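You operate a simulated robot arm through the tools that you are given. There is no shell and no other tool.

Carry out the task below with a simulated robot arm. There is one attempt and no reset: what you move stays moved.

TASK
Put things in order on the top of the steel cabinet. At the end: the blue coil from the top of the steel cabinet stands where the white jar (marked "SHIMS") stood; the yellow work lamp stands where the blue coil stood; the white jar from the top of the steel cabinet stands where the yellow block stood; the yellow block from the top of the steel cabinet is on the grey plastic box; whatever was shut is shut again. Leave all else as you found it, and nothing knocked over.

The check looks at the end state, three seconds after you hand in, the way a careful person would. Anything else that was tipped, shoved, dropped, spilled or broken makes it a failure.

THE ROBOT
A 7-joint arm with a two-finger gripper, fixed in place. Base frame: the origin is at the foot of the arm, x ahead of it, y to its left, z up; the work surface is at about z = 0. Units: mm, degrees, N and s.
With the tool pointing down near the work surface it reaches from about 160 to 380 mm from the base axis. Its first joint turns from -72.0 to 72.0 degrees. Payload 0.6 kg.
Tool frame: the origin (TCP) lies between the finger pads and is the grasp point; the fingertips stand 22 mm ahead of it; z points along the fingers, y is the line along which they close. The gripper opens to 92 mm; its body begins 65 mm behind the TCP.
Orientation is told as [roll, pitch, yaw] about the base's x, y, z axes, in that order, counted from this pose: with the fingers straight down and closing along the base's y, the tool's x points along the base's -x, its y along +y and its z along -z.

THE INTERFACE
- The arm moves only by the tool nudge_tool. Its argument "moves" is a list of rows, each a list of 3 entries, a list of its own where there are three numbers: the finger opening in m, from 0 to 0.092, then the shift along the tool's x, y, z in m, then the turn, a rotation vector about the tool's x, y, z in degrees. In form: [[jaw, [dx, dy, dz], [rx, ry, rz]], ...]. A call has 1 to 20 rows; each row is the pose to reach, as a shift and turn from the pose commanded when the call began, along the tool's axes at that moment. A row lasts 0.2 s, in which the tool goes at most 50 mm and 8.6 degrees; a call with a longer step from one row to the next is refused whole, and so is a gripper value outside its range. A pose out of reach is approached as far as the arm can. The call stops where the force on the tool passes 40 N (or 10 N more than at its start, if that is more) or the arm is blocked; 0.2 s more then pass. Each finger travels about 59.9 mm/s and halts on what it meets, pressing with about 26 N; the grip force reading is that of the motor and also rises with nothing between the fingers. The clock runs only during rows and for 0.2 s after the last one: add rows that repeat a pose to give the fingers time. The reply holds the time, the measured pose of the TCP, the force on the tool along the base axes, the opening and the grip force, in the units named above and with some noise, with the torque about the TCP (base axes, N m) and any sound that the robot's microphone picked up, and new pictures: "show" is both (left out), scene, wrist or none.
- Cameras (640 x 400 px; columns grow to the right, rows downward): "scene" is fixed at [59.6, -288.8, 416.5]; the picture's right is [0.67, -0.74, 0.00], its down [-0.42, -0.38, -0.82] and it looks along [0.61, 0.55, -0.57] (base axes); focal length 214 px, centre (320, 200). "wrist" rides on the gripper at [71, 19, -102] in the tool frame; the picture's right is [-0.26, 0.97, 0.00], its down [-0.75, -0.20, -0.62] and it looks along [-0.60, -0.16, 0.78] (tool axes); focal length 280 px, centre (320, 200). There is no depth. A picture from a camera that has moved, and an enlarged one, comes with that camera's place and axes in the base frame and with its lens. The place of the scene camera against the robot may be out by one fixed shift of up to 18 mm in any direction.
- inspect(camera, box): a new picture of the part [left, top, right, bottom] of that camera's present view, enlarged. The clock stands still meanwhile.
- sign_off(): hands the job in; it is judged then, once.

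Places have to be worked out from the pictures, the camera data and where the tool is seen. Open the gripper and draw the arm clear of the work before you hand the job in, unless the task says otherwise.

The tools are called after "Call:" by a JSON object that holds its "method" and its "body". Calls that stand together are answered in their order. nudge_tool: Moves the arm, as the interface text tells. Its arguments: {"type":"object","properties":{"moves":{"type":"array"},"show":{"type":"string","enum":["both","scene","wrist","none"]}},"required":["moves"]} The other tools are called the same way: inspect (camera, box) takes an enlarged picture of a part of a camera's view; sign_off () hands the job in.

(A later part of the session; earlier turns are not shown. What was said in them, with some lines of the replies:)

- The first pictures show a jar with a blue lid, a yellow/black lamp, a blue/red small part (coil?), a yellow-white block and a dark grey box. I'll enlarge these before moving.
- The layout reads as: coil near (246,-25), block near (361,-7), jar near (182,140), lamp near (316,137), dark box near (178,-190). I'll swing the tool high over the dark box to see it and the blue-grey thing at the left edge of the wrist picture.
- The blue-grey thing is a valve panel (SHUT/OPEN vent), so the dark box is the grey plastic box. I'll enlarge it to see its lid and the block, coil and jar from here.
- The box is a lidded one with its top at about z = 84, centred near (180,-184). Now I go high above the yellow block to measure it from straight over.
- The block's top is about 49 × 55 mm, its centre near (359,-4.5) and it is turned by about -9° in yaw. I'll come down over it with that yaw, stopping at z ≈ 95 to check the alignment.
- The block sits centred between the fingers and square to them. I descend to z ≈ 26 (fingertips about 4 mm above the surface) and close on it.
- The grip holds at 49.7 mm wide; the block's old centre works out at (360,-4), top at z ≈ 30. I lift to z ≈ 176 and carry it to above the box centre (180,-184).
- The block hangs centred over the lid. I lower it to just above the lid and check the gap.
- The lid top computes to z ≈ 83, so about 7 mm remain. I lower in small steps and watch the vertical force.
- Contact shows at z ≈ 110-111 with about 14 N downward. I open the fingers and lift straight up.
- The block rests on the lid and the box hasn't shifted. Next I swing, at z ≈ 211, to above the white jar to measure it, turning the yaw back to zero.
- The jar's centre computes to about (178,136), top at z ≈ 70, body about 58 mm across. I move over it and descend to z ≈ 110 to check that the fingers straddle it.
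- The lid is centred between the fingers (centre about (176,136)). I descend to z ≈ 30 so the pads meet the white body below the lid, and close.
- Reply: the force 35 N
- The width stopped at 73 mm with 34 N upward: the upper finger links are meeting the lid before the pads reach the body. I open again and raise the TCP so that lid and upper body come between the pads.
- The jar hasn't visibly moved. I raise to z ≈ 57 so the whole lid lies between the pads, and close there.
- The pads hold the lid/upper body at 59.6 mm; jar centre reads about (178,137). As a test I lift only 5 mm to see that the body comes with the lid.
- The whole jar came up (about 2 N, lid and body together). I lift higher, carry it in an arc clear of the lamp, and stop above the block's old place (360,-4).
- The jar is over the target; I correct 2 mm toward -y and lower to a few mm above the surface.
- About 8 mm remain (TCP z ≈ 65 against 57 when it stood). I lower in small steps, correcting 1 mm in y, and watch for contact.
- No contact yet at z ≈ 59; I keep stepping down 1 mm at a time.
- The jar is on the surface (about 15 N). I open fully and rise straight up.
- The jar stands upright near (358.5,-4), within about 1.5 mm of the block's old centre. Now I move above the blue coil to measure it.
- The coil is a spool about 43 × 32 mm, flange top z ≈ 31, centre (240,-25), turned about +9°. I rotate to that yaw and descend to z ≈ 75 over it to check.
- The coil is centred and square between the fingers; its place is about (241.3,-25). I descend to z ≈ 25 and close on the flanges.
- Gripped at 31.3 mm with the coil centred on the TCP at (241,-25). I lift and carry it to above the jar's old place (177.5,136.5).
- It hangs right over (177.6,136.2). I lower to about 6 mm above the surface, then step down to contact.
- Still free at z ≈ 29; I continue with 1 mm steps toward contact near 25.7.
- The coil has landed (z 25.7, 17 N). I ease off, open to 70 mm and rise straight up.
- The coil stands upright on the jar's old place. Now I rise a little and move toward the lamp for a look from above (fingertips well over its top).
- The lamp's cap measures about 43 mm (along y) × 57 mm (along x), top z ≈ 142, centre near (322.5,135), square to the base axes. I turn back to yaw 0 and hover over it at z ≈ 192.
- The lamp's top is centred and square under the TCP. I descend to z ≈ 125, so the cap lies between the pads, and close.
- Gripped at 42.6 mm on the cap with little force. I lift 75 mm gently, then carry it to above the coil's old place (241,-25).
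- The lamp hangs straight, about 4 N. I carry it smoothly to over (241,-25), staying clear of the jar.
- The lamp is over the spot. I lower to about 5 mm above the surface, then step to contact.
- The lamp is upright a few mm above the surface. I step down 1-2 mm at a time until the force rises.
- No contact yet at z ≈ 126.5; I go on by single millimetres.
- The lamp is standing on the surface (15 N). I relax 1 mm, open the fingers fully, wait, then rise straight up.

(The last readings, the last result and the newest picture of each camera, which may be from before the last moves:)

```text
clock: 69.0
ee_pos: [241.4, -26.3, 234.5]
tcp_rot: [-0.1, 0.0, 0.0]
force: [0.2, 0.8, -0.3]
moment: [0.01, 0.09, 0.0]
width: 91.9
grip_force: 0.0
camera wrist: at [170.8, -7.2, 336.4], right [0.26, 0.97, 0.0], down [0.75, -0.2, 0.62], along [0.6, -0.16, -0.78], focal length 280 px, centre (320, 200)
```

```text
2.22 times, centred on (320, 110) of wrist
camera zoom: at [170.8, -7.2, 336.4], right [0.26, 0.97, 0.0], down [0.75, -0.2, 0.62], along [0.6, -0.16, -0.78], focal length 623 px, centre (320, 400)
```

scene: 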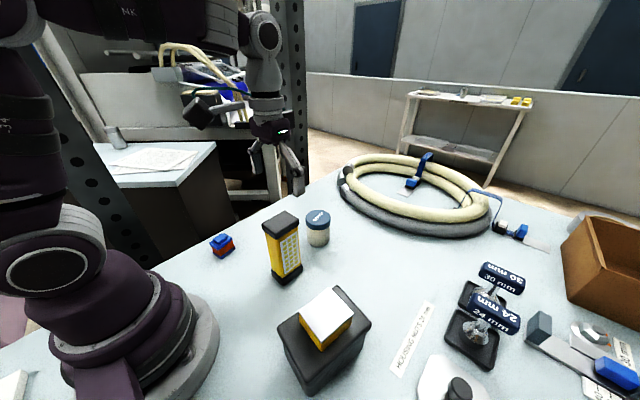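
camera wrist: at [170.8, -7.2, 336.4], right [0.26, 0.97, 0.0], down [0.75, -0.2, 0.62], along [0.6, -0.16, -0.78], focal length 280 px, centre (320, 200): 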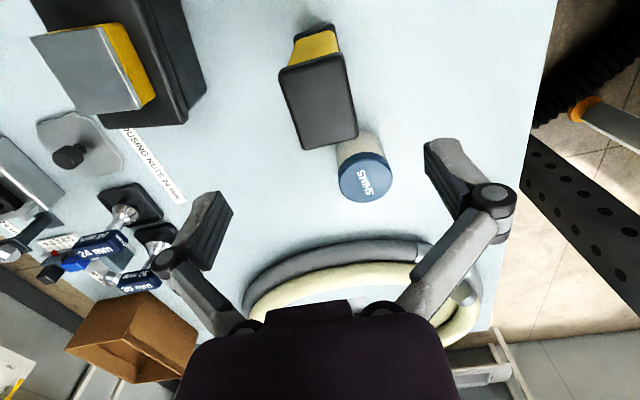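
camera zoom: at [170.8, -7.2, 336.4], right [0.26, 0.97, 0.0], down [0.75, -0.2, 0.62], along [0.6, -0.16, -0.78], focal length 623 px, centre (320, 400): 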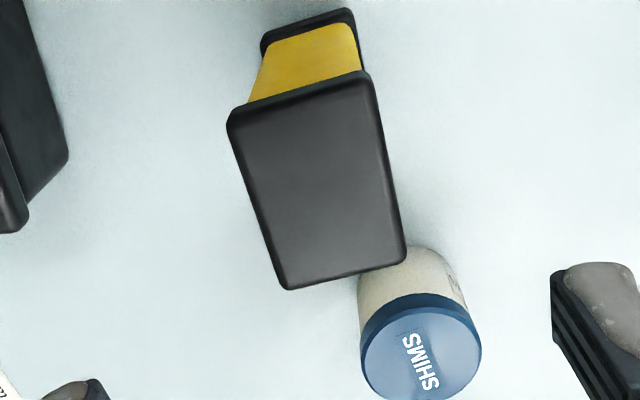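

Everything is in its new place: lamp near (239,-25) upright, jar near (359,-4), coil near (177.7,136), block on the closed box. I withdraw the open gripper up to about the starting pose.

Call:
{"method": "nudge_tool", "body": {"moves": [[0.092, [0, 0, -0.03], [0, 0, 0]], [0.092, [0.006, 0.01, -0.055], [0, 0, 0]], [0.092, [0.014, 0.024, -0.075], [0, 0, 0]], [0.092, [0.024, 0.04, -0.09], [0, 0, 0]], [0.092, [0.034, 0.055, -0.1], [0, 0, 0]], [0.092, [0.042, 0.066, -0.103], [0, 0, 0]], [0.092, [0.042, 0.066, -0.103], [0, 0, 0]]]}}

Call:
{"method": "inspect", "body": {"camera": "scene", "box": [190, 180, 390, 390]}}

Call:
{"method": "inspect", "body": {"camera": "wrist", "box": [80, 0, 440, 200]}}

```text
clock: 70.6
ee_pos: [198.3, 42.3, 335.7]
tcp_rot: [0.1, 0.0, 0.1]
force: [0.0, -0.3, 0.8]
moment: [0.01, -0.01, -0.02]
width: 92.1
grip_force: 0.0
camera wrist: at [127.1, 61.3, 437.7], right [0.26, 0.97, 0.0], down [0.75, -0.2, 0.62], along [0.6, -0.16, -0.78], focal length 280 px, centre (320, 200)
```

scene: 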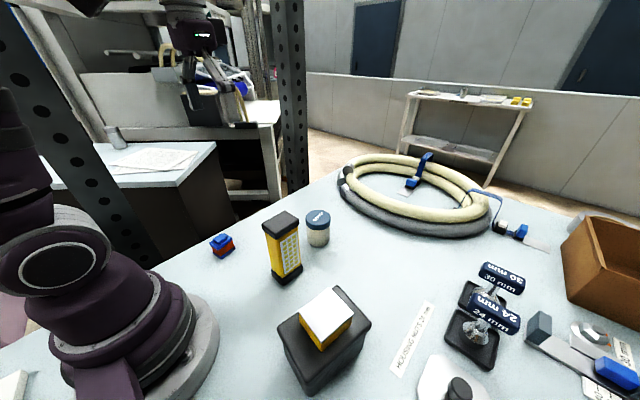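
wrist: 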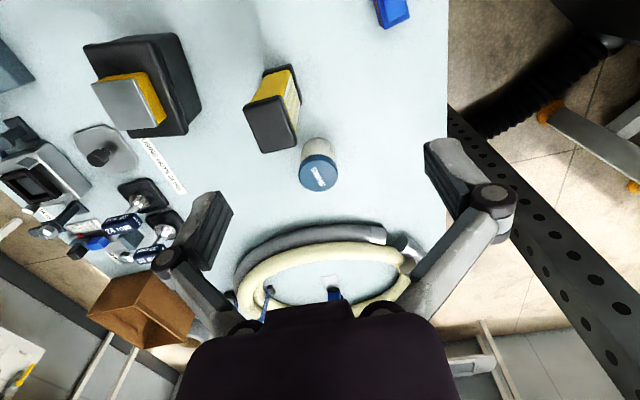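

```text
1.90 times, centred on (290, 285) of scene
camera zoom: at [59.6, -288.8, 416.5], right [0.67, -0.74, 0.0], down [-0.42, -0.38, -0.82], along [0.61, 0.55, -0.57], focal length 408 px, centre (377, 38)
```

zoom: 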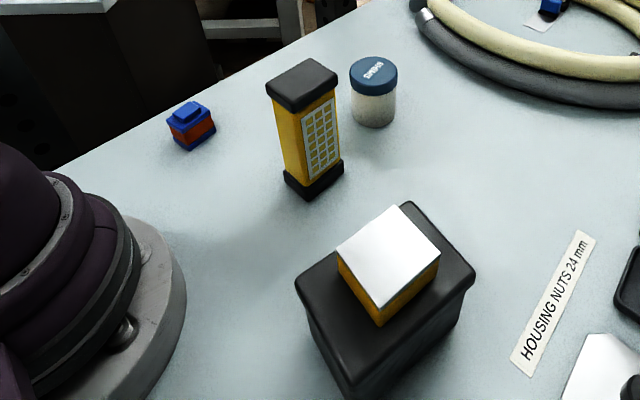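

```text
1.78 times, centred on (260, 100) of wrist
camera zoom: at [127.1, 61.3, 437.7], right [0.26, 0.97, 0.0], down [0.75, -0.2, 0.62], along [0.6, -0.16, -0.78], focal length 498 px, centre (427, 378)
```

zoom: 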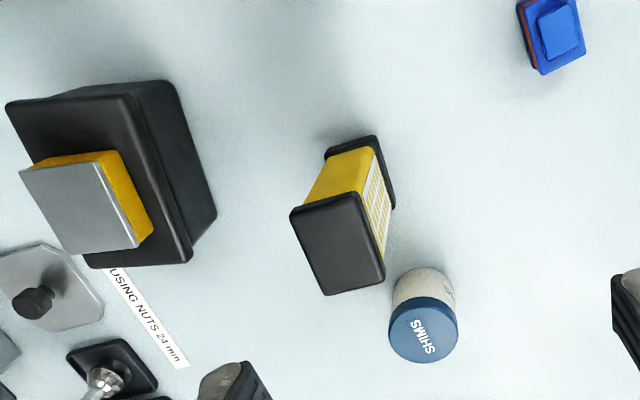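

The arm is clear with the gripper open. The block sits on the closed box, and jar, coil and lamp stand upright in their new places. Nothing else has moved compared with the first pictures, so I hand in.

Call:
{"method": "sign_off", "body": {}}

```text
The job is handed in.
```

The four objects are in their new places and the job is handed in; I haven't had the check's result. The last pictures show everything upright and nothing else moved.

| Object | Now at (mm) | Supposed to stand at |
|---|---|---|
| Yellow block | on the lid of the grey plastic box, close to its centre | on the box |
| White jar ("SHIMS") | about (359, -4) | block's old place, (360, -4) |
| Blue coil | about (178, 136) | jar's old place, (177.5, 136.5) |
| Yellow work lamp | about (239, -25) | coil's old place, (241, -25) |

- **Accuracy:** all places are worked out from the wrist camera and tool readings. I judge the three standing objects to be within about 3 mm of their targets.
- **Which box:** I took the dark box with the lid to be the "grey plastic box". The blue-grey object beyond it is a valve panel that looks to be out of reach.
- **First grip on the jar:** the upper finger links pressed on the lid with about 34 N before the pads reached the body. I let go and gripped higher, and the jar did not visibly move. It then lifted whole, with its lid on.
- **Shut things:** I opened nothing. The box and the jar are still closed.

The arm ended near its starting pose with the gripper open.
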